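You operate a simulated robot arm through the tools that you are given. There is no shell and no other tool.

You run a simulated robot arm. Do the job below in one go: nothing can be reset, and whatever is moved stays where it is left.

Task
Stir the small beaker on low till its oil film is gone, then tip it into the empty one.
Fine: the empty one beside the stir plate; stir dial off first; put the beaker back on the plate. Set down upright: small beaker.

It is judged by the outcome, as a careful person would: the job done as asked, and still so three seconds after it is handed in. It fails if anything else is knocked over, pushed out of place, dropped, spilled or broken.

Robot
A 7-joint arm with a two-finger parallel gripper, fixed in place. Base frame: the origin is on the floor under the middle of its stand, x ahead of it, y to its left, z up. Readings come in mm, rad, newtons and seconds.
With the tool pointing down near the work surface it reaches from about 240 to 680 mm from the base axis. Its first joint turns from -1.152 to 1.152 rad. Payload 2.4 kg.
The TCP is the grasp point between the finger pads, 30 mm short of the fingertips. In the tool frame z runs along the fingers and y along their closing line. Largest opening 94 mm; finger width 28, thickness 10; the body of the gripper, 50 by 96 mm, starts 55 mm behind the TCP.
Orientation is told as [roll, pitch, yaw] about the base's x, y, z axes, in that order, counted from this pose: with the fingers straight down and closing along the base's y, the tool's x points along the base's -x, its y along +y and its z along -z.

Tools
- The arm moves only by the tool send_rows. Its argument "moves" is one flat list of numbers, 6 for each row, row after row: the shift along the base's x, y, z in cm, then the turn, a rotation vector about the base's x, y, z in rad. In form: [x, y, z, rx, ry, rz, x, y, z, rx, ry, rz, ...]. A call has 1 to 20 rows; each row is the pose to reach, as a shift and turn from the pose commanded when the call began. "hand" is the closure, from 0 (fully open) to 1 (shut), set as the call begins (left out, the last holds). Rows are played at 5 a second. More than 50 mm and 0.15 rad between two rows, or a gripper value outside its range, and nothing of the call is played. A pose out of reach is approached as far as the arm can. The call stops where the force on the tool passes 40 N (or 10 N more than at its start, if that is more) or the arm is blocked; 0.2 s more then pass. The fingers move at their own pace (about 153 mm/s each) and stop on an object; they squeeze with about 24 N. The grip force told is the motor's: it shows also when the fingers shut on nothing. Time passes only in rows, and 0.2 s behind the last, so rows that repeat a pose let the fingers close. It gives the time, the measured TCP pose, the force on the tool (base axes), the opening and the grip force at its end, in the units of the frame above (readings bear some noise), with the torque about the TCP (base axes, N m) and any sound that the robot's microphone picked up, and new pictures: "pictures" is both (left out), scene, wrist or none.
- Cameras (640 x 400 px; columns grow to the right, rows downward): "scene" is fixed at [52.6, 488, 1446.3]; the picture's right is [-0.60, -0.80, 0.00], its down [-0.45, 0.34, -0.83] and it looks along [0.66, -0.49, -0.56] (base axes); focal length 332 px, centre (320, 200). "wrist" rides on the gripper at [76, 14, -102] in the tool frame; the picture's right is [-0.18, 0.98, 0.00], its down [-0.75, -0.14, -0.64] and it looks along [-0.63, -0.12, 0.77] (tool axes); focal length 243 px, centre (320, 200).
- locate(camera, pixels): there is no depth. For up to 12 entries [column, row, z] of the newest picture of that camera ("zoom" is the newest enlarged one), the place [x, y] in the base frame at which the ray of that pixel passes the height z, good to about 2 mm. It takes no simulated time.
- inspect(camera, box): a new picture of the part [left, top, right, bottom] of that camera's present view, enlarged. It takes no simulated time.
- sign_off(): hands the job in; it is judged then, once.

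Open the gripper and draw the arm clear of the work before you hand the job in, unless the task says otherwise.

The tools are called after "Call:" as a command line: name --argument value ..., lists and objects as JSON in quotes. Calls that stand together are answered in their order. send_rows: Moves the arm, as the interface text tells. Its arguments: {"type":"object","properties":{"moves":{"type":"array"},"hand":{"type":"number"},"pictures":{"type":"string","enum":["both","scene","wrist","none"]}},"required":["moves"]} The other tools are called the same way: locate (camera, pixels) gives the place at which the rays of pixels pass given heights; inspect (camera, box) takes an enlarged picture of a part of a camera's view; sign_off () hands the job in.

At the start:

```text
t: 0.0
position: [388.2, 82.0, 1235.7]
tcp_rot: [0.0, 0.0, 0.0]
contact_force: [1.0, 0.1, 0.1]
wrist_torque: [0.0, 0.02, -0.01]
finger_gap: 94.1
grasp_force: 0.0
```

scene: 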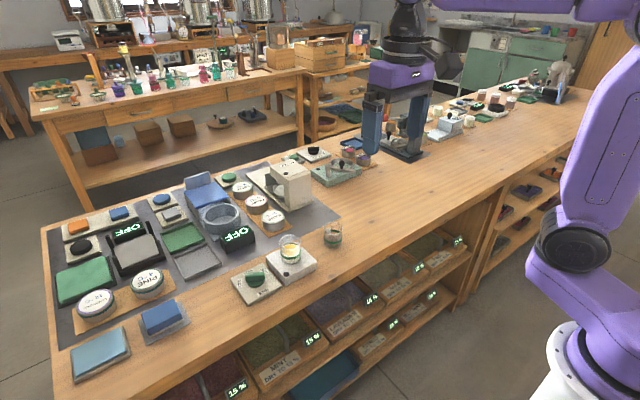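
wrist: 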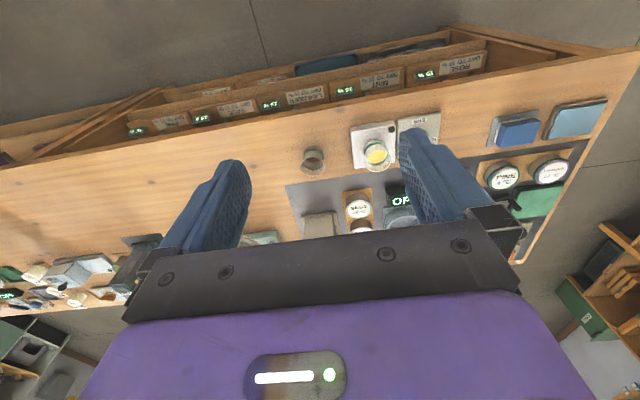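

The scene shows a stir plate with a beaker at about (290,250), a dial plate at about (256,280), and an empty beaker at (333,235). I'll zoom in on that area in both cameras first.

Call:
inspect --camera "scene" --box '[220, 210, 360, 310]'

Call:
inspect --camera "wrist" --box '[280, 90, 480, 215]'

```text
4.00 times, centred on (290, 260) of scene
```

zoom: 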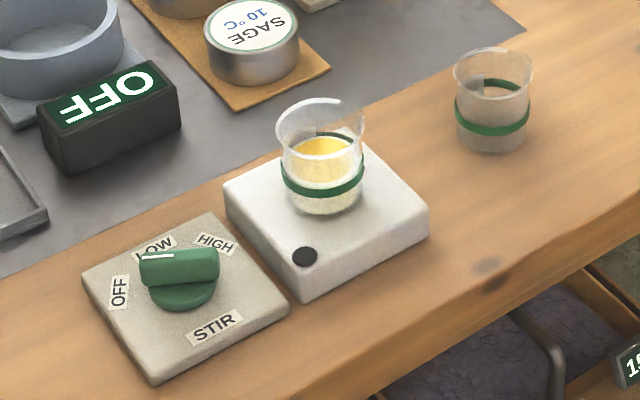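

```text
3.20 times, centred on (380, 152) of wrist
```

zoom: 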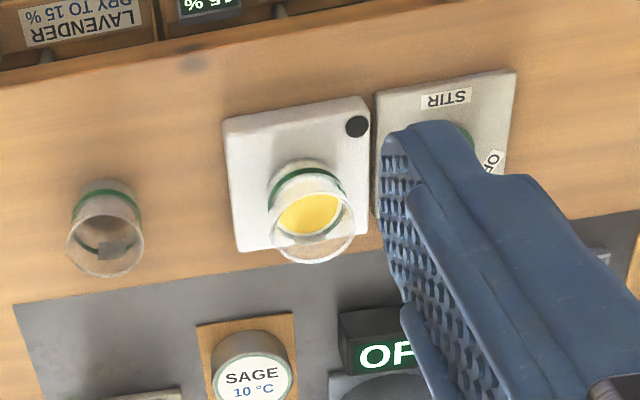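

I'll triangulate the table heights by intersecting rays from both cameras: the stir plate's black dot at scene (296.2,274) and wrist (391.2,129.4), the small empty beaker and the dial.

Call:
locate --camera "scene" --pixels '[[296.2, 274, 700], [296.2, 274, 800], [296.2, 274, 900], [342.5, 247.5, 800], [342.5, 247.5, 900], [265, 285, 800], [265, 285, 900]]'

Call:
locate --camera "wrist" --pixels '[[391.2, 129.4, 700], [391.2, 129.4, 800], [391.2, 129.4, 900]]'

Call:
inspect --camera "scene" --box '[232, 258, 288, 293]'

```text
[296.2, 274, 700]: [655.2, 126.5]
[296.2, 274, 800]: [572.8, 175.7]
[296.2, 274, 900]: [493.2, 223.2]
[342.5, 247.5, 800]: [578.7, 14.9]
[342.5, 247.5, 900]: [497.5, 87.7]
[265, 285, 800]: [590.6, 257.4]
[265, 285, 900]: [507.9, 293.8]
```

```text
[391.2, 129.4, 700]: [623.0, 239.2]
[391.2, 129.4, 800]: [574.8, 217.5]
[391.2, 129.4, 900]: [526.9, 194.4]
```

```text
11.43 times, centred on (260, 276) of scene
```

zoom: 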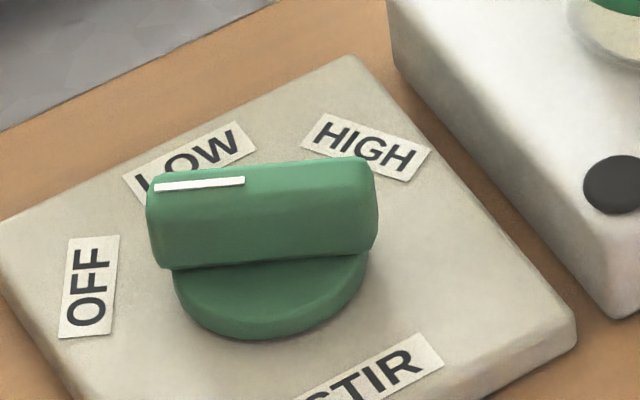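

The dot's two rays miss each other by about 20 mm, so I'll check with other matched points: the mat corner (scene 351.2,217.5; wrist 284.7,184.2), the SAGE tin top and the stir plate corners.

Call:
locate --camera "scene" --pixels '[[351.2, 217.5, 700], [351.2, 217.5, 800], [351.2, 217.5, 900], [282.7, 216, 700], [282.7, 216, 800], [282.7, 216, 900], [276.2, 256.2, 800], [276.2, 256.2, 900], [327.5, 262.5, 800], [327.5, 262.5, 900]]'

Call:
locate --camera "wrist" --pixels '[[284.7, 184.2, 700], [284.7, 184.2, 800], [284.7, 184.2, 900], [358.7, 206.7, 700], [358.7, 206.7, 800], [358.7, 206.7, 900], [349.7, 126.7, 800], [349.7, 126.7, 900], [395, 164, 800], [395, 164, 900]]'

```text
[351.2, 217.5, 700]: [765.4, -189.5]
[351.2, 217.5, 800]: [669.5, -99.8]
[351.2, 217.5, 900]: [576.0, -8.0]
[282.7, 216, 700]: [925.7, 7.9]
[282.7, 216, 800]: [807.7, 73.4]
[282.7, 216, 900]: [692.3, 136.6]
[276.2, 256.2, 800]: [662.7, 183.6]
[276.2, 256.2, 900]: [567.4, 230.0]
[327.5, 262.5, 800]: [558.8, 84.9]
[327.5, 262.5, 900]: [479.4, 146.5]
```

```text
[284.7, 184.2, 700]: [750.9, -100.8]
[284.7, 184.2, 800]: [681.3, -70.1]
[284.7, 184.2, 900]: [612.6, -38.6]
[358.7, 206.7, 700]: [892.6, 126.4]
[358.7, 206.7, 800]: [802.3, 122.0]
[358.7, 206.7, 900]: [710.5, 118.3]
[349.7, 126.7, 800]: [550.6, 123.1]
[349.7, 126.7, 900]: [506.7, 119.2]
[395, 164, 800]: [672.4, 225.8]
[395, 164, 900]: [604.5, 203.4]
```

The mismatch is consistent, about 20 mm in x. I'll check the scene camera against the gripper, whose pose I know, by zooming on the fingers near (393,120).

Call:
inspect --camera "scene" --box '[340, 80, 460, 155]'

Call:
inspect --camera "scene" --box '[40, 165, 360, 365]'

```text
5.33 times, centred on (400, 118) of scene
```

zoom: 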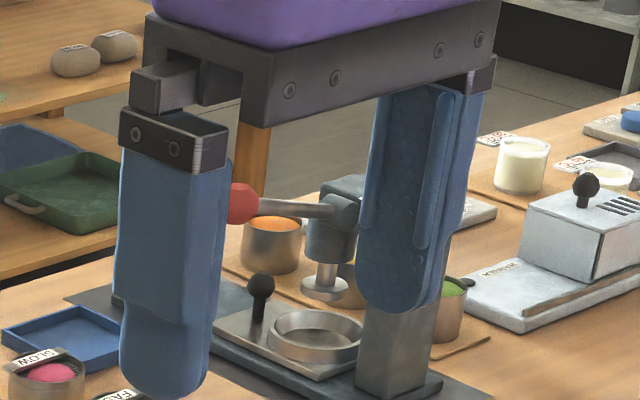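

```text
2.00 times, centred on (200, 265) of scene
```

zoom: 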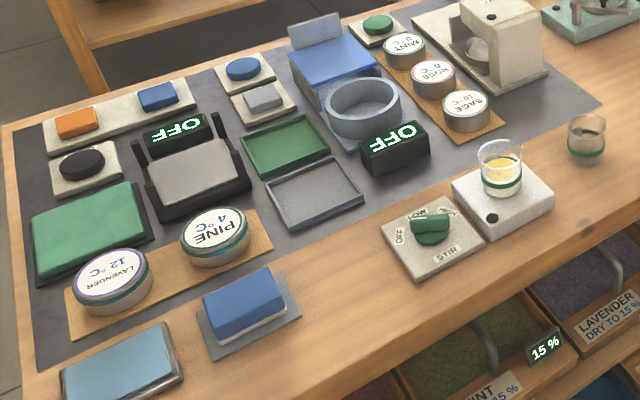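

The scene camera agrees with the fingertips (expected (371,155) and (414,139), and observed the same). The wrist camera is offset by several px, so I'll trust the scene. Next I'll locate the dial's labels and mark to see what it points at now.

Call:
locate --camera "scene" --pixels '[[239.9, 283.4, 860], [249.1, 272.5, 860], [263.9, 271.5, 860], [264.8, 291.3, 860], [255.6, 283.4, 865], [245.6, 274.9, 890], [253.3, 274.3, 890], [260.5, 278, 885], [290.5, 262, 870], [343, 247.5, 850]]'

Call:
inspect --camera "scene" --box '[270, 228, 310, 268]'

Call:
inspect --camera "scene" --box '[318, 215, 350, 255]'

```text
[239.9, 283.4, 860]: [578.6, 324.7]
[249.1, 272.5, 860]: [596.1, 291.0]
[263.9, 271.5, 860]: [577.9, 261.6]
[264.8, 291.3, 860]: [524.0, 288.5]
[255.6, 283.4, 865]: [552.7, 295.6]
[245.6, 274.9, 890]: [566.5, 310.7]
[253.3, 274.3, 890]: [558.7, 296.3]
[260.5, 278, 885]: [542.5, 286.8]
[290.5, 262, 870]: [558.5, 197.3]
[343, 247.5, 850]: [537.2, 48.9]
```

```text
10.00 times, centred on (290, 248) of scene
```

zoom: 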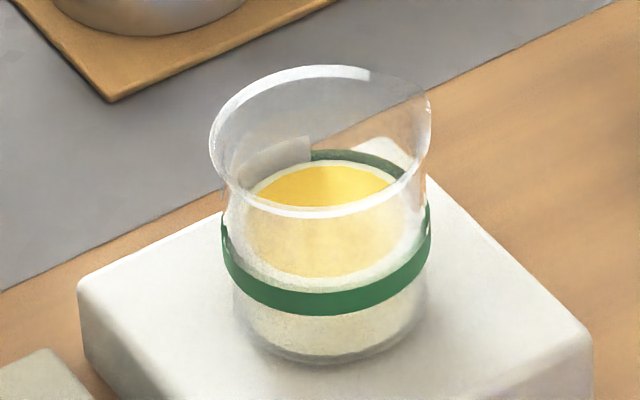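

```text
10.00 times, centred on (334, 235) of scene
```

zoom: 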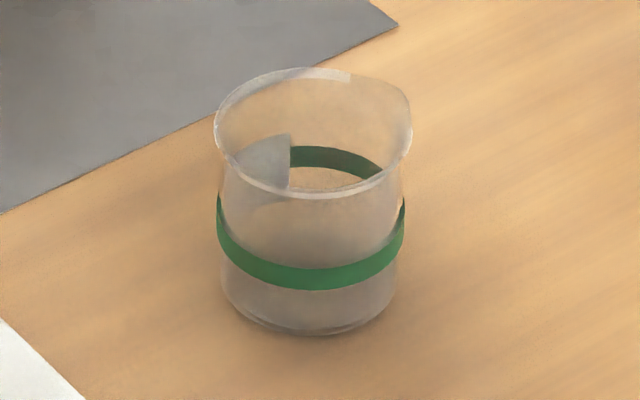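

The dial marker (direction about 55–60° from +x) points at OFF, with LOW near 0° and HIGH near −55°. I'll move the arm above the dial, staying high, for a closer look.

Call:
send_rows --moves '[2, 2.5, 0, 0, 0, 0.1, 4, 5, -2, 0, 0, 0.2, 6, 7.5, -4, 0, 0, 0.3, 8, 10, -6, 0, 0, 0.4, 9.5, 12, -8, 0, 0, 0.5, 11, 14, -10, 0, 0, 0.6, 12.5, 16, -12, 0, 0, 0.7, 14, 18, -14, 0, 0, 0.8, 15.5, 20, -16, 0, 0, 0.9, 16.7, 21.2, -18, 0, 0, 0.96, 16.7, 21.2, -20, 0, 0, 0.96, 16.7, 21.2, -20, 0, 0, 0.96]' --hand 0.4

```text
t: 2.6
position: [554.4, 294.4, 1036.6]
tcp_rot: [0.001, 0.002, 0.961]
contact_force: [0.9, 0.1, 0.7]
wrist_torque: [0.02, -0.01, -0.01]
finger_gap: 56.3
grasp_force: 0.0
```

scene: 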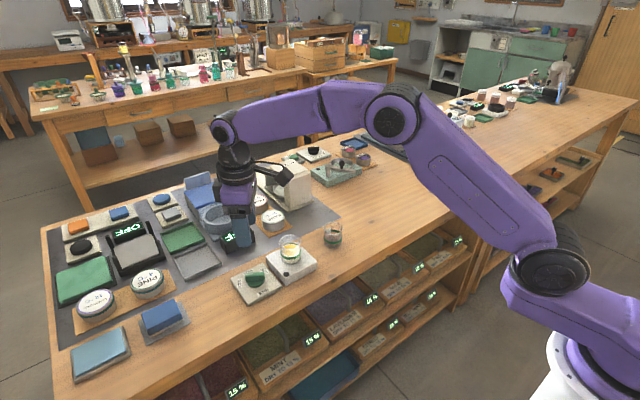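
wrist: 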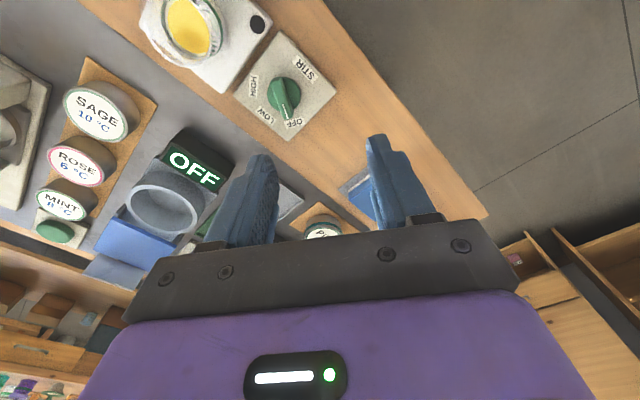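

The dial sits at wrist (285,98). I'll zoom both views to match features and settle the plate height.

Call:
inspect --camera "wrist" --box '[225, 0, 353, 150]'

Call:
inspect --camera "scene" --box '[220, 255, 300, 310]'

```text
2.67 times, centred on (289, 75) of wrist
```

zoom: 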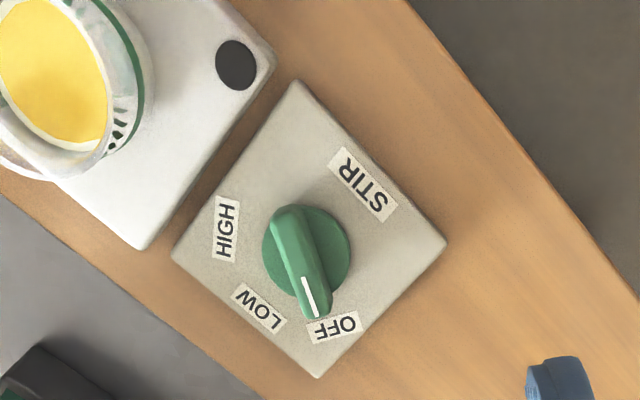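

```text
7.27 times, centred on (260, 282) of scene
```

zoom: 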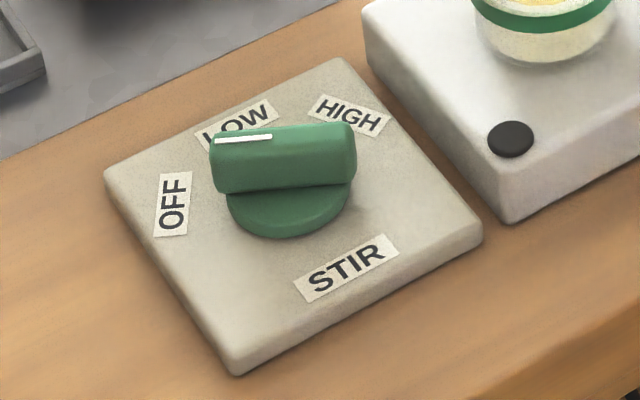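

I found a mapping error: zooms keep a 640:400 aspect ratio, so the left edge of that first 4x zoom was 210, not 220. I'm redoing the triangulation with correct pixels for the dial plate corners and dot.

Call:
locate --camera "scene" --pixels '[[230.4, 278.6, 830], [230.4, 278.6, 870], [262.75, 262.5, 830], [262.75, 262.5, 870], [282.4, 286.8, 830], [282.4, 286.8, 870], [248.3, 305.1, 830], [248.3, 305.1, 870], [286.3, 273.5, 830], [286.3, 273.5, 870]]'

Call:
locate --camera "wrist" --pixels '[[287.9, 141.7, 830], [287.9, 141.7, 870], [233.6, 95.6, 830], [233.6, 95.6, 870], [280.4, 30.1, 830], [280.4, 30.1, 870], [335.8, 91.1, 830], [335.8, 91.1, 870], [257.5, 24.4, 830], [257.5, 24.4, 870]]'

```text
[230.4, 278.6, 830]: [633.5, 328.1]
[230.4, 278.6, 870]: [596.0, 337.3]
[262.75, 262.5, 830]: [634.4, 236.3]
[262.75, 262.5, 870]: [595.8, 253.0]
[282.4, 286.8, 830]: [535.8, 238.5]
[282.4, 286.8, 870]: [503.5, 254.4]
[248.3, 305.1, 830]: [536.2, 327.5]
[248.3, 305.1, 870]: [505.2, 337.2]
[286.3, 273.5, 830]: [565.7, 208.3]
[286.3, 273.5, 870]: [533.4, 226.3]
```

```text
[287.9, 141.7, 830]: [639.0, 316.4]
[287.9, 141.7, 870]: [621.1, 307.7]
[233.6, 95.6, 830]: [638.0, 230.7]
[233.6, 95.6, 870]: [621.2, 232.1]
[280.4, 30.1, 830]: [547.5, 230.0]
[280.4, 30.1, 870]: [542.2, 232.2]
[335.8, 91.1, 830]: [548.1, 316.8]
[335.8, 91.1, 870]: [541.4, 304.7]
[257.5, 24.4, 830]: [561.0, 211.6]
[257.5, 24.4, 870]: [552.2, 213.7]
```

The triangulation now agrees: dial plate top at z≈811 and stir plate top at z≈838. Next come the knob, its mark and the beakers.

Call:
locate --camera "wrist" --pixels '[[284.1, 93.7, 815], [293.9, 122.6, 811], [266.5, 115.4, 811], [254.2, 85.5, 811], [304.7, 69, 811], [287.5, 117.7, 820], [287.5, 117.7, 850], [283.4, 105, 820], [283.4, 105, 850]]'

Call:
locate --camera "scene" --pixels '[[239.9, 283.4, 811], [249.1, 272.5, 811], [263.9, 271.5, 811], [264.8, 291.3, 811], [245.6, 273.9, 820], [245.6, 273.9, 850], [253.3, 273.2, 820], [253.3, 273.2, 850], [290, 260.5, 838], [290, 242.2, 890], [332.5, 246.5, 800], [331.5, 228.5, 850]]'

```text
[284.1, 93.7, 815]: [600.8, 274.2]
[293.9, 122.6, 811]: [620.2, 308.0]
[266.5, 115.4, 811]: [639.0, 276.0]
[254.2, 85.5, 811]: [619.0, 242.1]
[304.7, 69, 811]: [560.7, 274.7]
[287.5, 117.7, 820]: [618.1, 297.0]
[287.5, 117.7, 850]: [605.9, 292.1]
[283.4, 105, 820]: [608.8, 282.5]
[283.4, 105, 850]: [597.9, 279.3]
```

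```text
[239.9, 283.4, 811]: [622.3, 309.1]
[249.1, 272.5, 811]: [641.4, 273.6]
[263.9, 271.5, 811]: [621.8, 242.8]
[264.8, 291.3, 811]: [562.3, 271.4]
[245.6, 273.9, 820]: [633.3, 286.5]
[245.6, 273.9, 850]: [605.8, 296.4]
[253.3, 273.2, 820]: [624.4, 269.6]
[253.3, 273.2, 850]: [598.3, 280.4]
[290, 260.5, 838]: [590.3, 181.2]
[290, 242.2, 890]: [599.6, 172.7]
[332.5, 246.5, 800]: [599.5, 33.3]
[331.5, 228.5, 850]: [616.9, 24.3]
```

Dial centre is about (600,275); OFF is at +60°, LOW at 0° and HIGH at −60°, and the bar top is at z≈847. I'll refine the beaker centres from the rim and base ellipses in the scene, then zoom the wrist on the beaker.

Call:
locate --camera "scene" --pixels '[[291, 257.8, 838], [291, 257.8, 841], [289.8, 242, 880], [289.8, 242, 890], [289.8, 242, 900], [332.8, 242.7, 800], [333, 228.2, 840], [333, 228.2, 850], [333, 228.2, 860]]'

Call:
inspect --camera "wrist" --box '[120, 0, 280, 100]'

```text
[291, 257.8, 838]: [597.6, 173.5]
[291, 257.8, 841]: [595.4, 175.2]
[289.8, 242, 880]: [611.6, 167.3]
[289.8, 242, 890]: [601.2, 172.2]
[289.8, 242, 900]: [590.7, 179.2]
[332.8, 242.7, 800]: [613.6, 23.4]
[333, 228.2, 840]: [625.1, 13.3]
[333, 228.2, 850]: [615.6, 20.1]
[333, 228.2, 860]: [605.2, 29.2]
```

```text
4.00 times, centred on (200, 50) of wrist
```

zoom: 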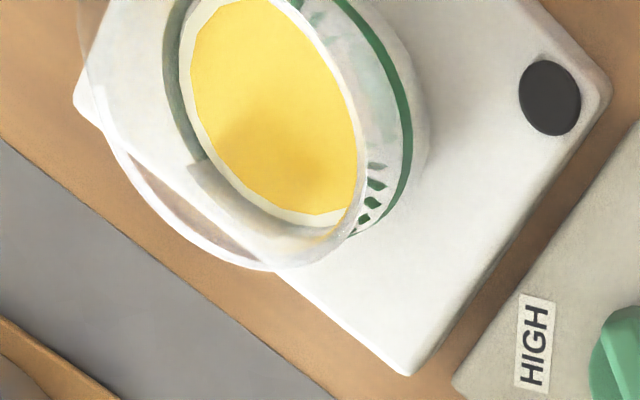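

The beaker on the plate is at about (597,174) with base z≈838 and rim ≈892; the empty one is at (614,22) with rim ≈851. I'll move above the knob at (600,275), aligned with its bar (yaw 1.05), and check before descending.

Call:
send_rows --moves '[2.2, -0.9, -2, 0, 0, 0.087, 4.56, -1.9, -5, 0, 0, 0.087, 4.56, -1.9, -9, 0, 0, 0.087, 4.56, -1.9, -12.5, 0, 0, 0.087, 4.56, -1.9, -12.5, 0, 0, 0.087]' --hand 0.5

Call:
locate --camera "scene" --pixels '[[254, 362, 800], [465, 290, 800], [380, 268, 800]]'

```text
t: 3.8
position: [600.8, 274.6, 910.8]
tcp_rot: [0.001, 0.001, 1.048]
contact_force: [-0.4, 0.0, -0.1]
wrist_torque: [0.01, -0.01, -0.03]
finger_gap: 46.9
grasp_force: 0.0
```

scene: 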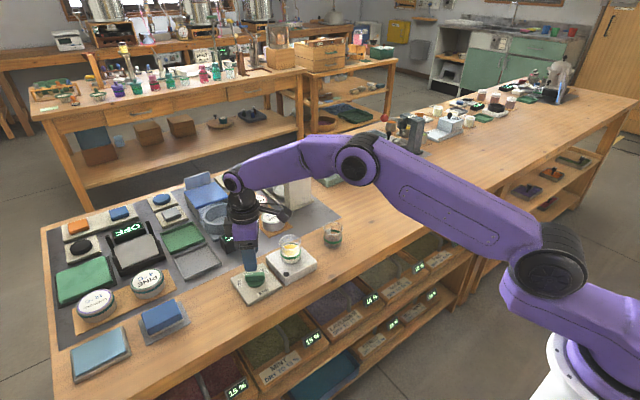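
wrist: 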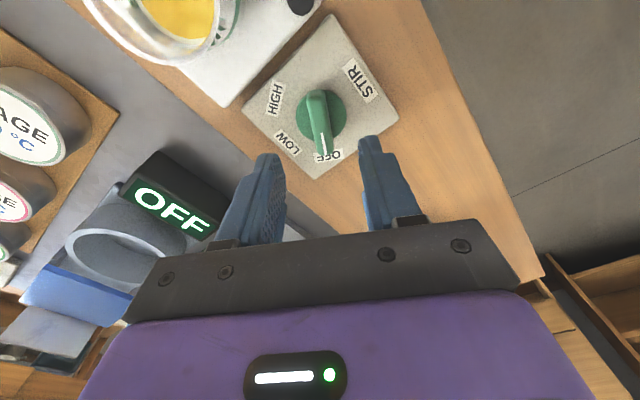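

```text
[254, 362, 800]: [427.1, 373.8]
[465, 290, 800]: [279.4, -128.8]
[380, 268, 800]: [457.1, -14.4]
```

The knob is centred between the fingers (wrist (320,112)) with its bar in line. I'll zoom the scene to confirm before descending.

Call:
inspect --camera "scene" --box '[216, 225, 312, 305]'

Call:
inspect --camera "wrist" --box '[230, 60, 410, 200]'

```text
5.00 times, centred on (264, 265) of scene
```

zoom: 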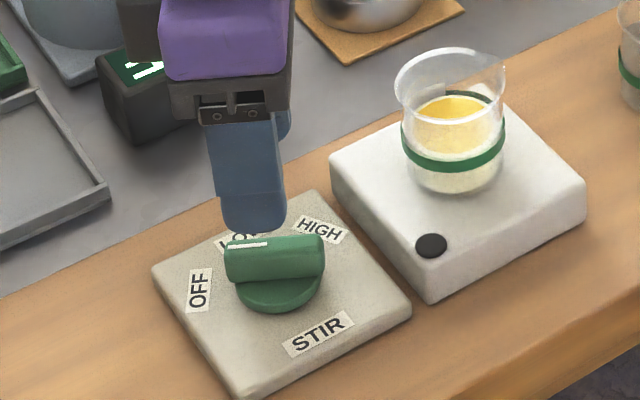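

```text
2.86 times, centred on (320, 130) of wrist
```

zoom: 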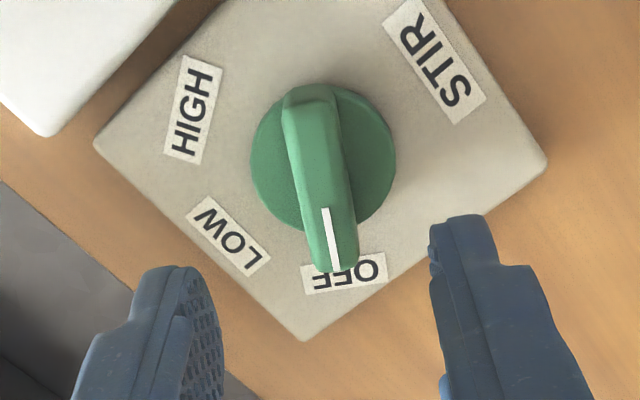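

All aligned. I'll descend 48 mm (fingertips to z≈833, above the knob's disc) and then close on the bar.

Call:
send_rows --moves '[0, 0, -2, 0, 0, 0, 0, 0, -4, 0, 0, 0, 0, 0, -4.8, 0, 0, 0, 0, 0, -4.8, 0, 0, 0]' --hand 0.5

Call:
send_rows --moves '[0, 0, 0, 0, 0, 0, 0, 0, 0, 0, 0, 0, 0, 0, 0, 0, 0, 0]' --hand 1.0

```text
t: 4.8
position: [600.5, 275.0, 863.1]
tcp_rot: [0.001, 0.0, 1.047]
contact_force: [0.2, 0.3, 0.6]
wrist_torque: [0.01, -0.05, -0.02]
finger_gap: 47.0
grasp_force: 0.1
```

scene: 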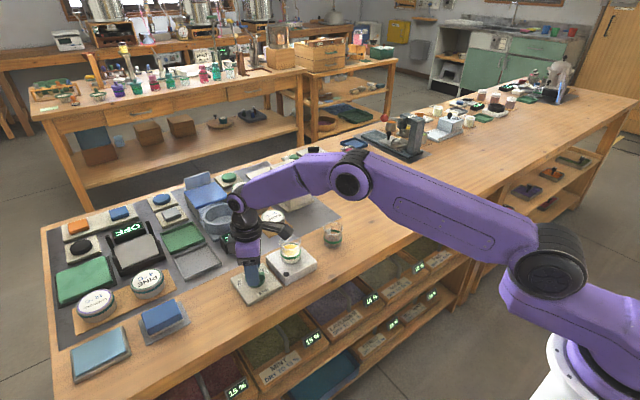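
wrist: 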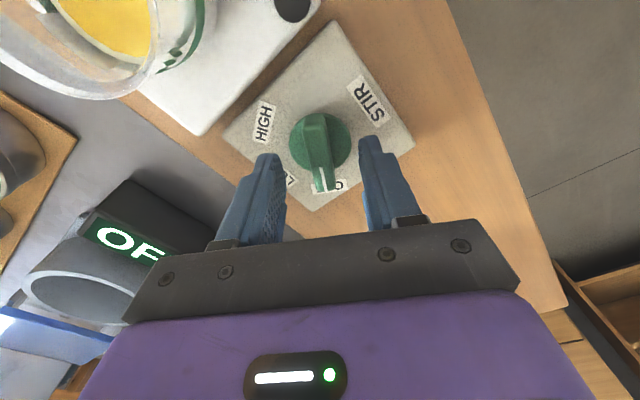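

```text
t: 5.6
position: [599.3, 277.0, 863.1]
tcp_rot: [0.001, 0.0, 1.048]
contact_force: [-2.2, 1.1, 0.1]
wrist_torque: [0.29, -0.11, -0.02]
finger_gap: 13.9
grasp_force: 44.9
```

scene: 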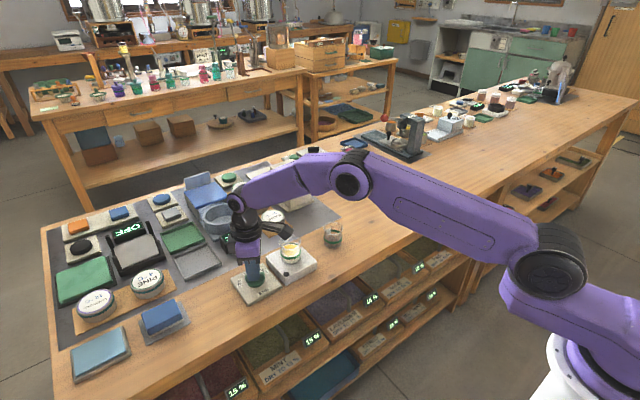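
wrist: 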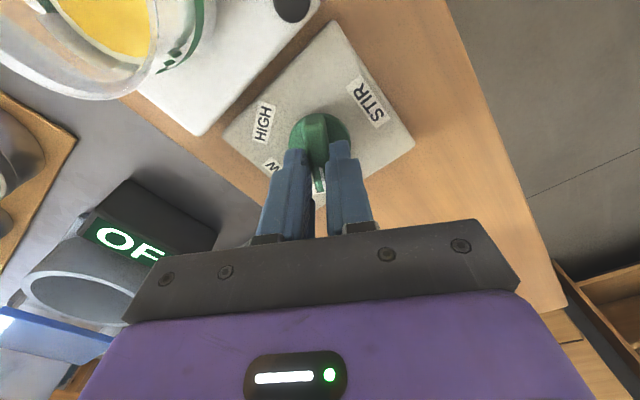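

The fingers hold the bar (13.9 mm), and compliance shows the knob axis at about (599.3,277). I'll turn −1.047 rad about z to LOW in small steps, recentring slightly.

Call:
send_rows --moves '[-0.12, 0.2, 0, 0, 0, 0, -0.12, 0.2, 0, 0, 0, -0.13, -0.12, 0.2, 0, 0, 0, -0.26, -0.12, 0.2, 0, 0, 0, -0.39, -0.12, 0.2, 0, 0, 0, -0.52, -0.12, 0.2, 0, 0, 0, -0.65, -0.12, 0.2, 0, 0, 0, -0.78, -0.12, 0.2, 0, 0, 0, -0.91, -0.12, 0.2, 0, 0, 0, -1.047, -0.12, 0.2, 0, 0, 0, -1.047]'

```text
t: 7.8
position: [600.9, 275.2, 863.2]
tcp_rot: [0.0, -0.001, -0.005]
contact_force: [15.1, -12.0, 1.5]
wrist_torque: [-0.29, 0.42, -0.01]
finger_gap: 13.5
grasp_force: 45.5
```

scene: 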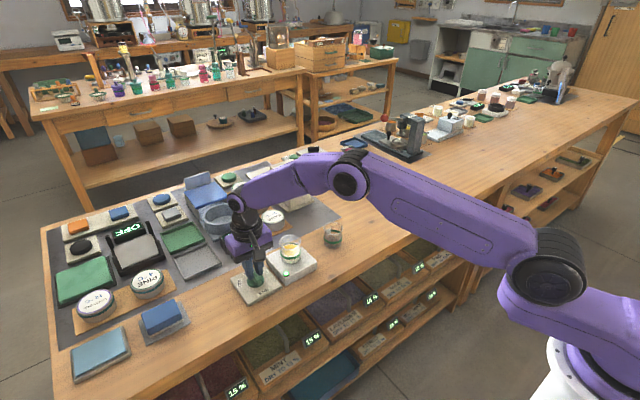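
wrist: 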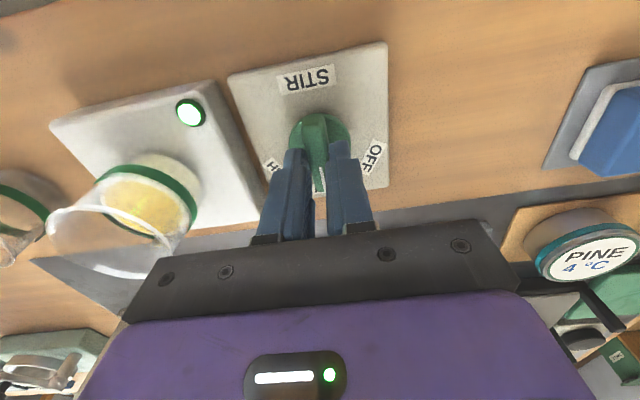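

The stir plate's LED is now lit (wrist (190,112)), so LOW is on. I'll ease off the side load (15,−12 N) and wait while holding the knob, watching the film.

Call:
send_rows --moves '[0.15, -0.2, 0, 0, 0, 0, 0.15, -0.2, 0, 0, 0, 0, 0.15, -0.2, 0, 0, 0, 0, 0.15, -0.2, 0, 0, 0, 0, 0.15, -0.2, 0, 0, 0, 0, 0.15, -0.2, 0, 0, 0, 0, 0.15, -0.2, 0, 0, 0, 0, 0.15, -0.2, 0, 0, 0, 0]'

Call:
inspect --camera "scene" --box '[260, 225, 324, 265]'

Call:
inspect --camera "wrist" --box '[40, 80, 400, 280]'

```text
t: 9.6
position: [601.2, 273.4, 863.8]
tcp_rot: [-0.001, 0.0, 0.0]
contact_force: [7.4, -9.8, -2.8]
wrist_torque: [-0.26, -1.41, 0.0]
finger_gap: 13.7
grasp_force: 45.4
```

scene: 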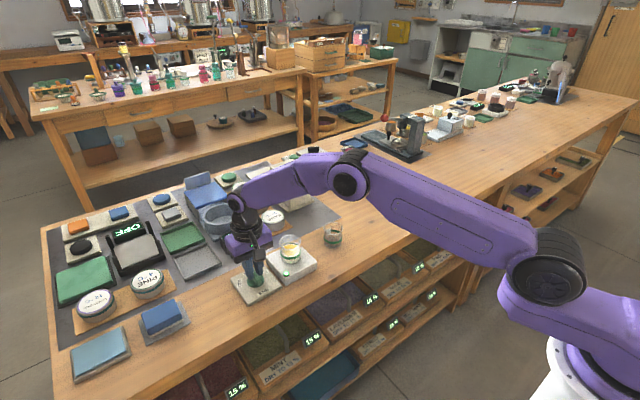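
wrist: 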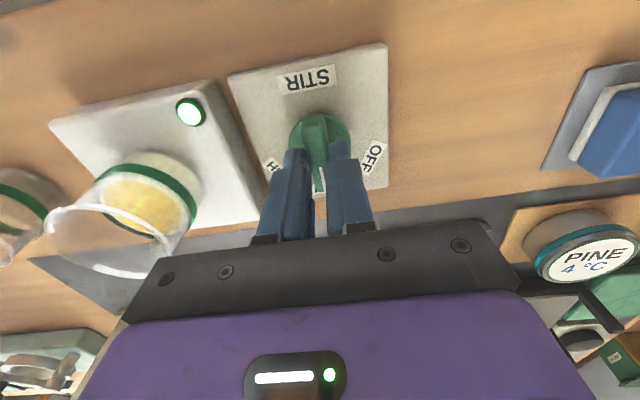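

```text
10.00 times, centred on (292, 245) of scene
```

zoom: 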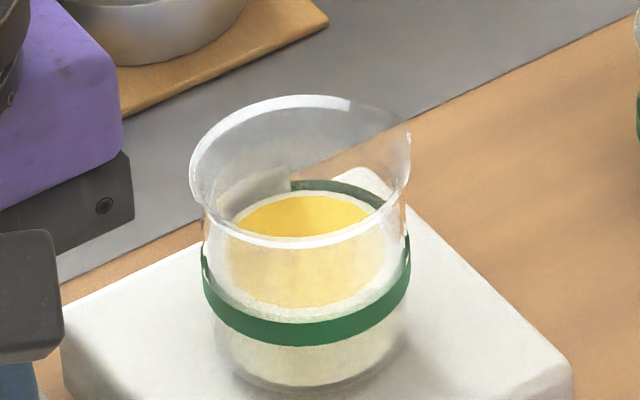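

```text
1.78 times, centred on (220, 180) of wrist
```

zoom: 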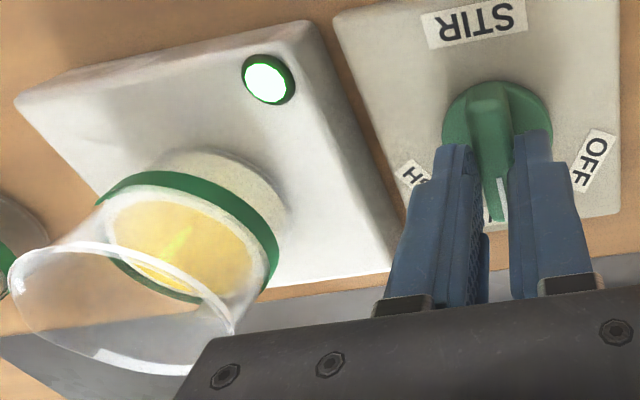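

The LED is on and the yellow film is still there, though it looks a bit paler in the wrist zoom. I'll release the knob to take off the side load and keep waiting.

Call:
send_rows --moves '[0, 0, 0, 0, 0, 0, 0, 0, 0, 0, 0, 0, 0, 0, 0, 0, 0, 0, 0, 0, 0, 0, 0, 0, 0, 0, 0, 0, 0, 0, 0, 0, 0, 0, 0, 0, 0, 0, 0, 0, 0, 0, 0, 0, 0, 0, 0, 0, 0, 0, 0, 0, 0, 0, 0, 0, 0, 0, 0, 0]' --hand 0.6

Call:
inspect --camera "scene" --box '[260, 225, 324, 265]'

Call:
inspect --camera "wrist" --box '[40, 80, 400, 280]'

```text
t: 11.8
position: [600.1, 275.9, 863.1]
tcp_rot: [0.0, 0.0, -0.001]
contact_force: [0.0, -0.6, -0.6]
wrist_torque: [0.01, 0.03, 0.01]
finger_gap: 37.7
grasp_force: 0.0
```

scene: 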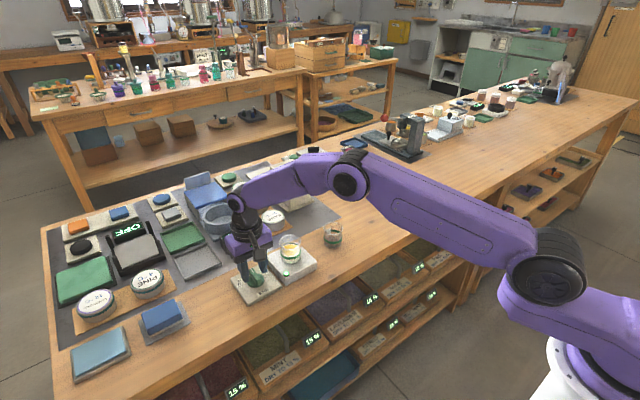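
wrist: 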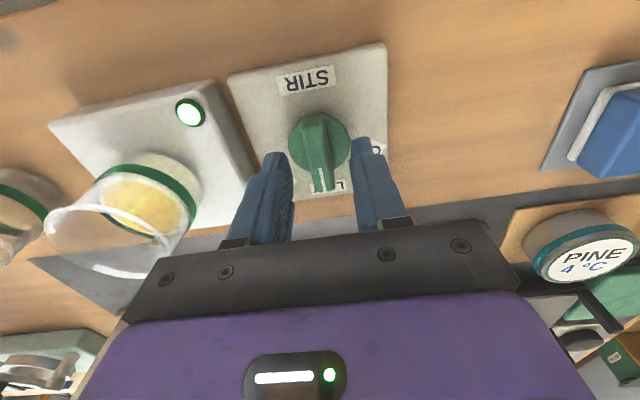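

```text
10.00 times, centred on (292, 245) of scene
```

zoom: 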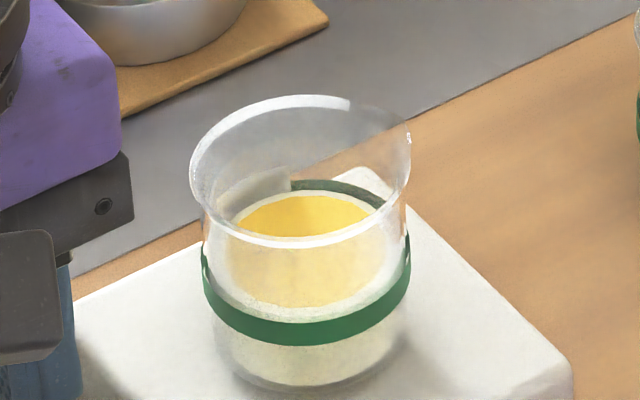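

```text
1.78 times, centred on (220, 180) of wrist
```

zoom: 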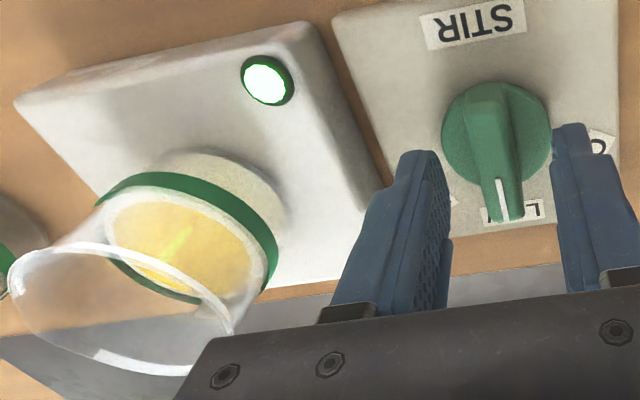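

The knob stays at LOW and the film is still visible. I'll wait another 4 s.

Call:
send_rows --moves '[0, 0, 0, 0, 0, 0, 0, 0, 0, 0, 0, 0, 0, 0, 0, 0, 0, 0, 0, 0, 0, 0, 0, 0, 0, 0, 0, 0, 0, 0, 0, 0, 0, 0, 0, 0, 0, 0, 0, 0, 0, 0, 0, 0, 0, 0, 0, 0, 0, 0, 0, 0, 0, 0, 0, 0, 0, 0, 0, 0, 0, 0, 0, 0, 0, 0, 0, 0, 0, 0, 0, 0, 0, 0, 0, 0, 0, 0, 0, 0, 0, 0, 0, 0, 0, 0, 0, 0, 0, 0, 0, 0, 0, 0, 0, 0, 0, 0, 0, 0, 0, 0, 0, 0, 0, 0, 0, 0, 0, 0, 0, 0, 0, 0, 0, 0, 0, 0, 0, 0]'

Call:
inspect --camera "scene" --box '[260, 225, 324, 265]'

Call:
inspect --camera "wrist" --box '[40, 80, 400, 280]'

```text
t: 16.0
position: [601.4, 275.5, 863.0]
tcp_rot: [-0.001, -0.001, -0.001]
contact_force: [0.9, -1.5, 0.1]
wrist_torque: [0.02, -0.03, -0.01]
finger_gap: 37.4
grasp_force: 0.0
```

scene: 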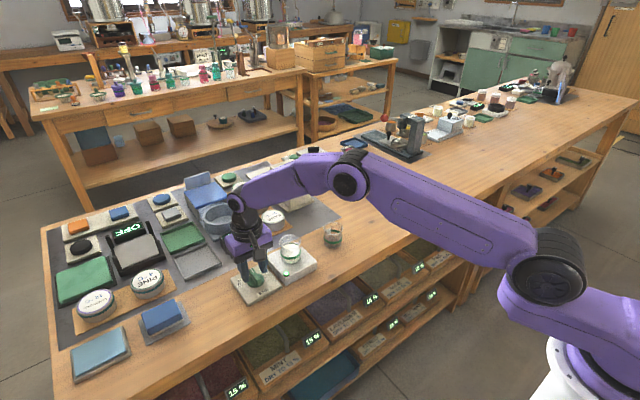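
wrist: 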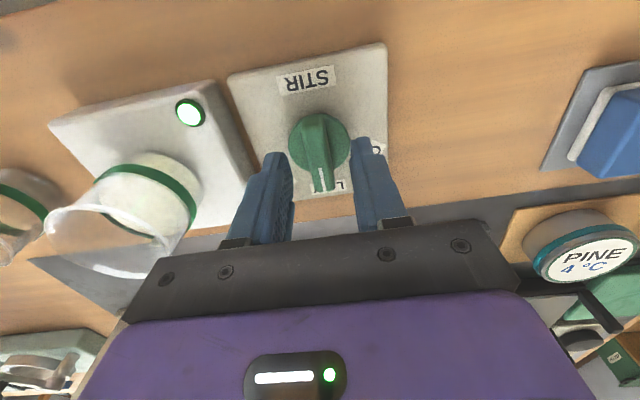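

```text
10.00 times, centred on (292, 245) of scene
```

zoom: 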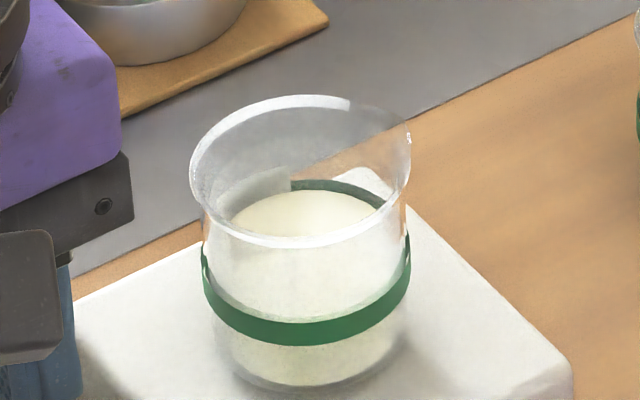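

```text
1.78 times, centred on (220, 180) of wrist
```

zoom: 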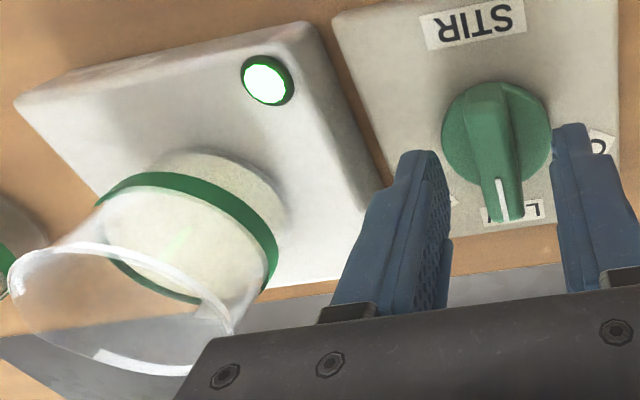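

The oil film is gone; the liquid is uniformly cream. I'll regrip the knob and turn it back +1.047 rad to OFF.

Call:
send_rows --moves '[0, 0, 0, 0, 0, 0, 0, 0, 0, 0, 0, 0, 0, 0, 0, 0, 0, 0, 0, 0, 0, 0, 0, 0.13, 0, 0, 0, 0, 0, 0.26, 0, 0, 0, 0, 0, 0.39, 0, 0, 0, 0, 0, 0.52, 0, 0, 0, 0, 0, 0.65, 0, 0, 0, 0, 0, 0.78, 0, 0, 0, 0, 0, 0.91, 0, 0, 0, 0, 0, 1.047, 0, 0, 0, 0, 0, 1.047]' --hand 1.0

Call:
inspect --camera "scene" --box '[216, 235, 312, 305]'

```text
t: 18.6
position: [600.8, 276.1, 863.4]
tcp_rot: [0.001, 0.001, 1.049]
contact_force: [-10.4, -4.7, 9.2]
wrist_torque: [-0.61, 0.54, -0.26]
finger_gap: 13.9
grasp_force: 45.9
```

scene: 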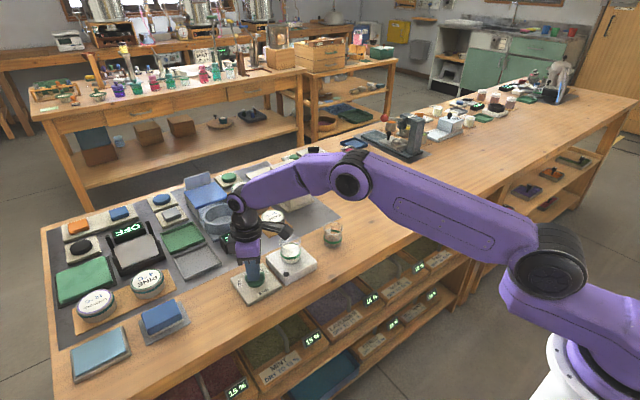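
wrist: 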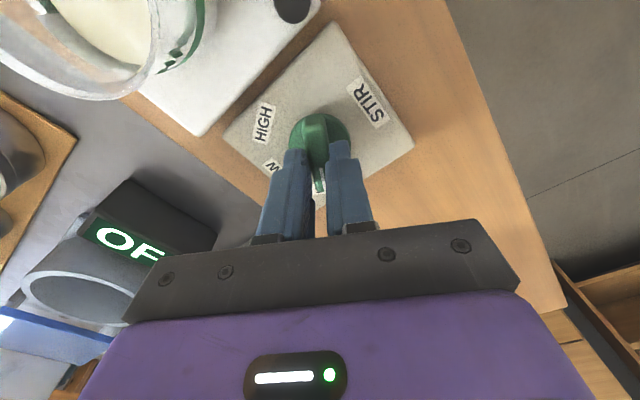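

```text
5.71 times, centred on (264, 270) of scene
```

zoom: 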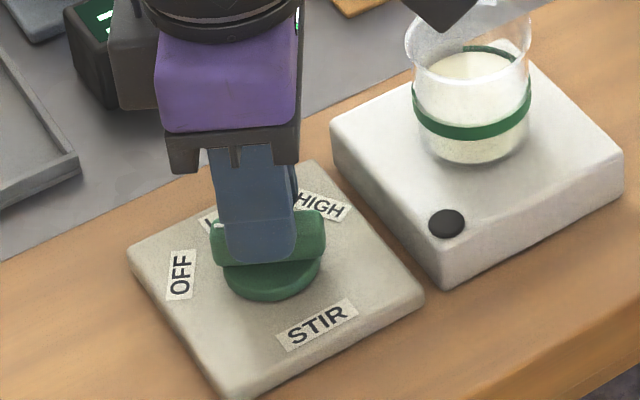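

The LED is dark again and the bar is back at OFF. I'll release and rise straight up.

Call:
send_rows --moves '[0, 0, 0, 0, 0, 0, 0, 0, 0, 0, 0, 0, 0, 0, 2, 0, 0, 0, 0, 0, 5, 0, 0, 0, 0, 0, 9, 0, 0, 0, 0, 0, 13, 0, 0, 0, 0, 0, 17, 0, 0, 0, 0, 0, 17, 0, 0, 0]' --hand 0.6

Call:
inspect --camera "scene" --box '[220, 215, 380, 315]'

Call:
inspect --camera "scene" --box '[190, 120, 350, 220]'

```text
t: 20.4
position: [601.4, 275.3, 1033.5]
tcp_rot: [0.0, 0.0, 1.046]
contact_force: [0.4, -0.3, 0.0]
wrist_torque: [0.03, 0.0, 0.02]
finger_gap: 37.7
grasp_force: 0.0
```

scene: 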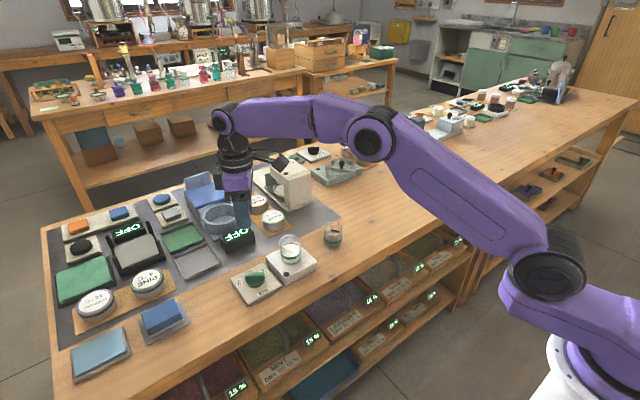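
wrist: 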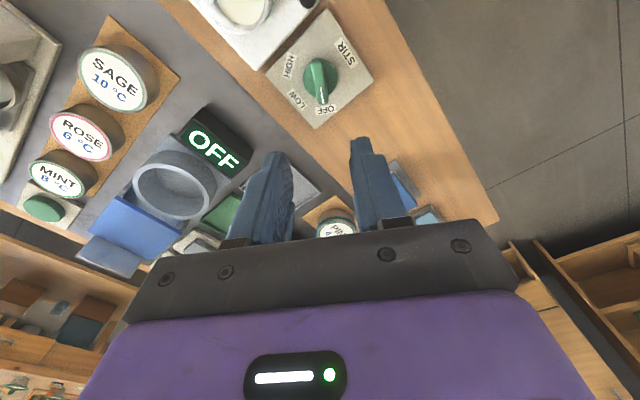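

```text
4.00 times, centred on (300, 265) of scene
```

zoom: 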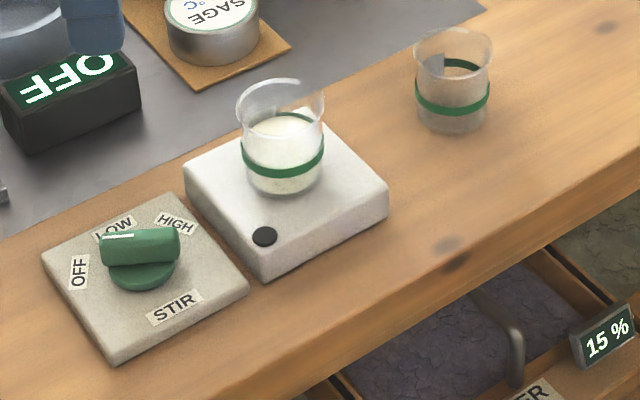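

```text
4.00 times, centred on (270, 170) of scene
```

zoom: 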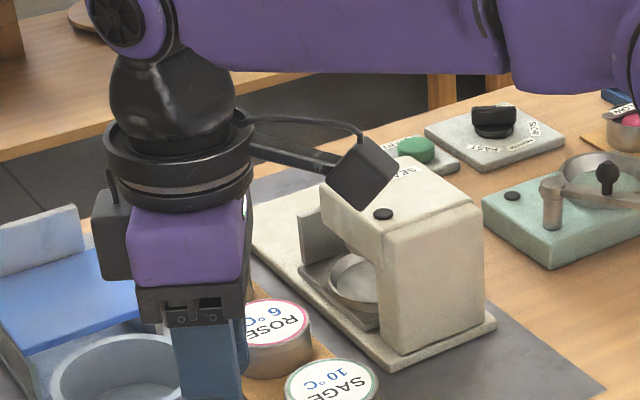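

The dial reads OFF. To pour, I plan to hold the beaker from the robot side with the fingers nearly horizontal, so I'll first unwind the yaw and test that orientation high above the beaker.

Call:
send_rows --moves '[-0.05, -1.2, 0.5, 0, 0, -0.13, -0.1, -2.5, 1, 0, 0, -0.26, -0.15, -3.8, 1.5, 0, 0, -0.39, -0.2, -5.1, 2, 0, 0, -0.52, -0.25, -6.4, 2.5, 0, 0, -0.65, -0.3, -7.7, 2.5, 0, 0, -0.78, -0.4, -9, 2.5, 0, 0, -0.91, -0.44, -10.1, 2.5, 0, 0, -1.047, -0.44, -10.1, 2.5, 0, 0, -1.047]' --hand 0

```text
t: 22.4
position: [596.5, 174.6, 1057.8]
tcp_rot: [0.0, -0.001, -0.002]
contact_force: [-0.2, 0.0, 0.0]
wrist_torque: [0.01, 0.02, 0.01]
finger_gap: 94.0
grasp_force: 0.0
```

scene: 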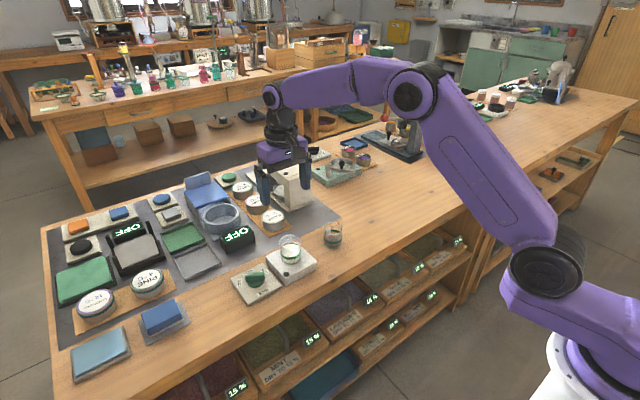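
wrist: 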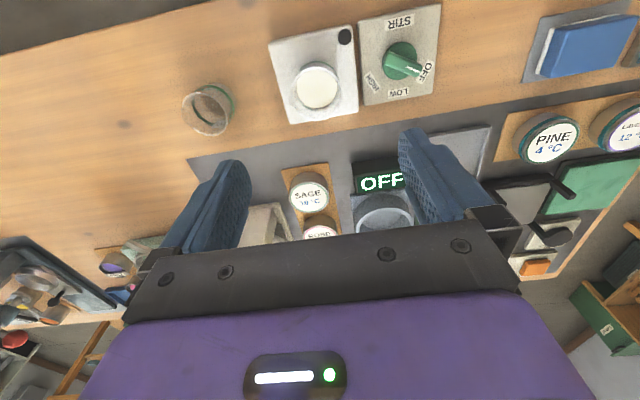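

Clear view of both beakers: the small one at wrist (317,88), the empty one at (207,108). I'll zoom to refine their positions, the stir plate's extents and the table edge.

Call:
inspect --camera "wrist" --box '[160, 0, 400, 150]'

Call:
locate --camera "wrist" --pixels '[[268, 42, 838], [353, 25, 838], [358, 107, 838], [288, 124, 838], [320, 9, 800], [100, 38, 800]]'

```text
2.67 times, centred on (280, 75) of wrist
```

zoom: 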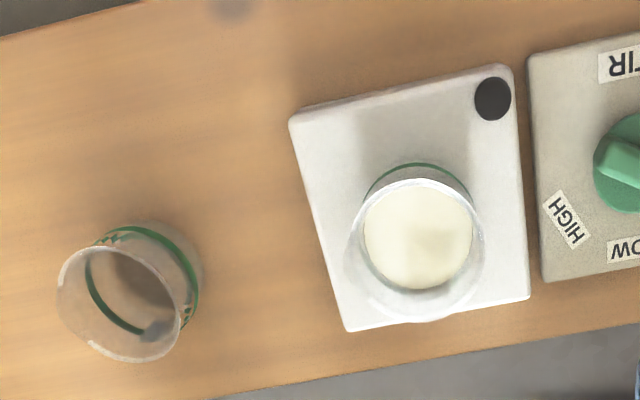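

```text
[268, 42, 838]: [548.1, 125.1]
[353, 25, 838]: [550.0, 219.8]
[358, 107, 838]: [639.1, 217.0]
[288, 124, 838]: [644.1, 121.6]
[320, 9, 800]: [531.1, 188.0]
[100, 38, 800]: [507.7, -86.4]
```

Call:
locate --camera "wrist" --pixels '[[315.6, 93.7, 885], [315.6, 93.7, 892], [316.7, 89.2, 870], [205.8, 112.5, 845], [205.8, 112.5, 852], [160.1, 14.3, 800], [216.3, 0, 800], [219, 104, 800]]'

Call:
inspect --camera "scene" --box '[270, 215, 366, 275]'

```text
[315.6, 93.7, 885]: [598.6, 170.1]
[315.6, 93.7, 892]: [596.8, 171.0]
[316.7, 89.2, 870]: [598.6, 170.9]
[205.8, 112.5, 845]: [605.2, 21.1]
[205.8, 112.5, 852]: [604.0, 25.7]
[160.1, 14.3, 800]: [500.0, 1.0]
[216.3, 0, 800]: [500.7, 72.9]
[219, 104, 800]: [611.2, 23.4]
```

```text
6.67 times, centred on (318, 245) of scene
```

zoom: 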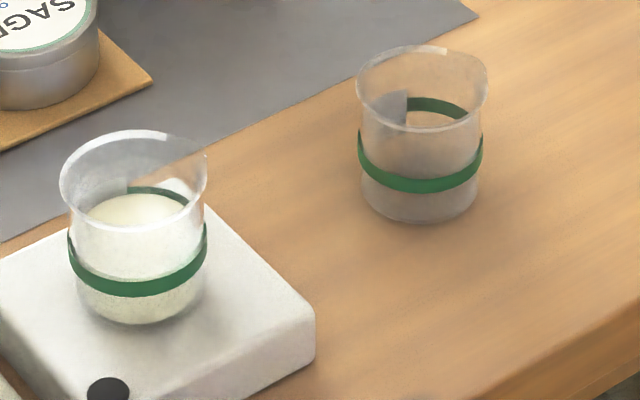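

The small beaker is at (598,171.5). My two estimates for the empty one differ by about 8 mm in x, so I'll zoom in on it in both cameras.

Call:
inspect --camera "wrist" --box '[160, 65, 256, 125]'

Call:
inspect --camera "scene" --box '[309, 220, 357, 250]'

```text
6.67 times, centred on (208, 95) of wrist
```

zoom: 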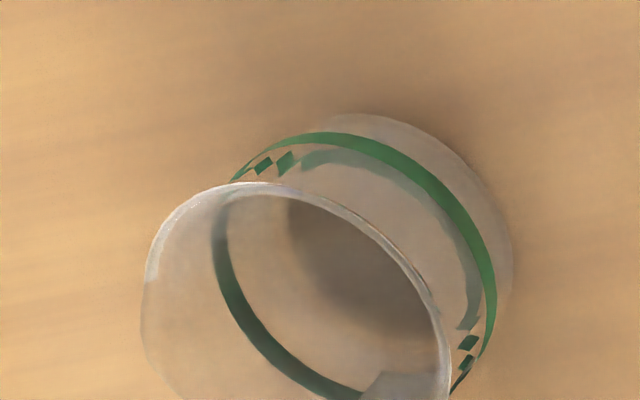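

```text
13.33 times, centred on (333, 235) of scene
```

zoom: 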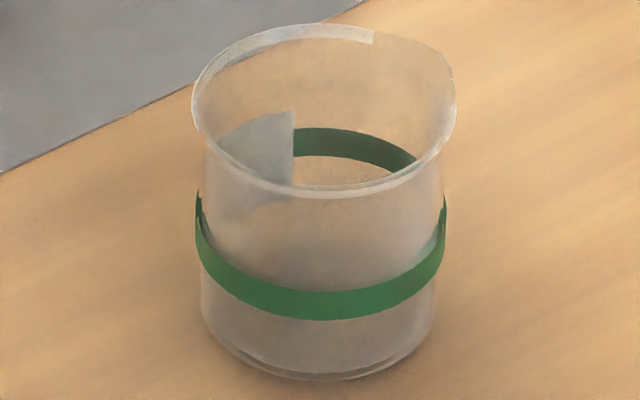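

Compromise for the empty beaker: about (609,24), rim z≈853, to be refined later. Next I'll pitch the tool toward +x (about −1.22 rad around y) up here to test reach.

Call:
send_rows --moves '[0, 0, 0, 0, -0.135, 0, 0, 0, 0, 0, -0.27, 0, 0, 0, 0, 0, -0.405, 0, 0, 0, 0, 0, -0.54, 0, 0, 0, 0, 0, -0.675, 0, 0, 0, 0, 0, -0.81, 0, 0, 0, 0, 0, -0.945, 0, 0, 0, 0, 0, -1.08, 0, 0, 0, 0, 0, -1.22, 0, 0, 0, 0, 0, -1.22, 0]' --hand 0

```text
t: 24.6
position: [596.1, 175.1, 1058.4]
tcp_rot: [0.002, -1.219, 0.001]
contact_force: [-0.8, 0.3, -0.5]
wrist_torque: [0.0, -0.07, -0.03]
finger_gap: 94.0
grasp_force: 0.2
out of reach, approached as far as the arm can: row 7
```

scene: 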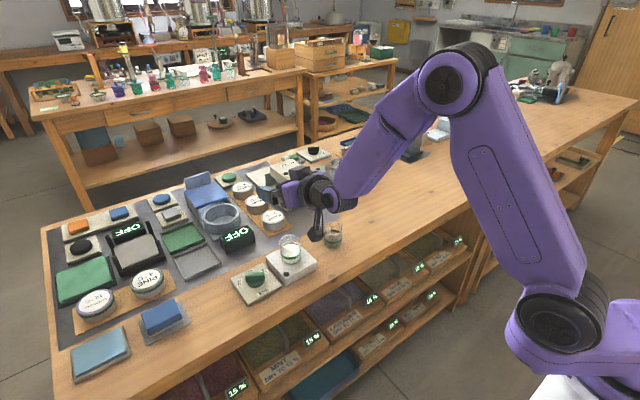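
wrist: 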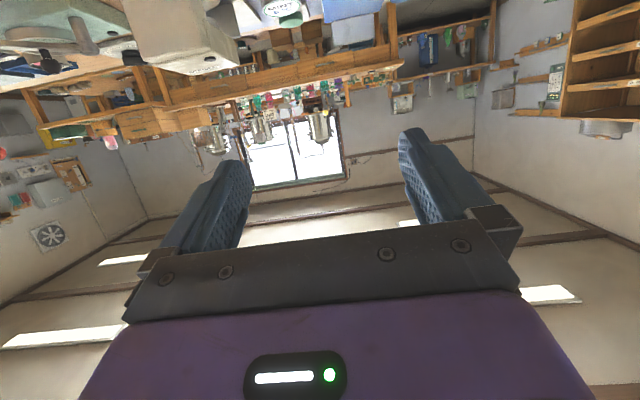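

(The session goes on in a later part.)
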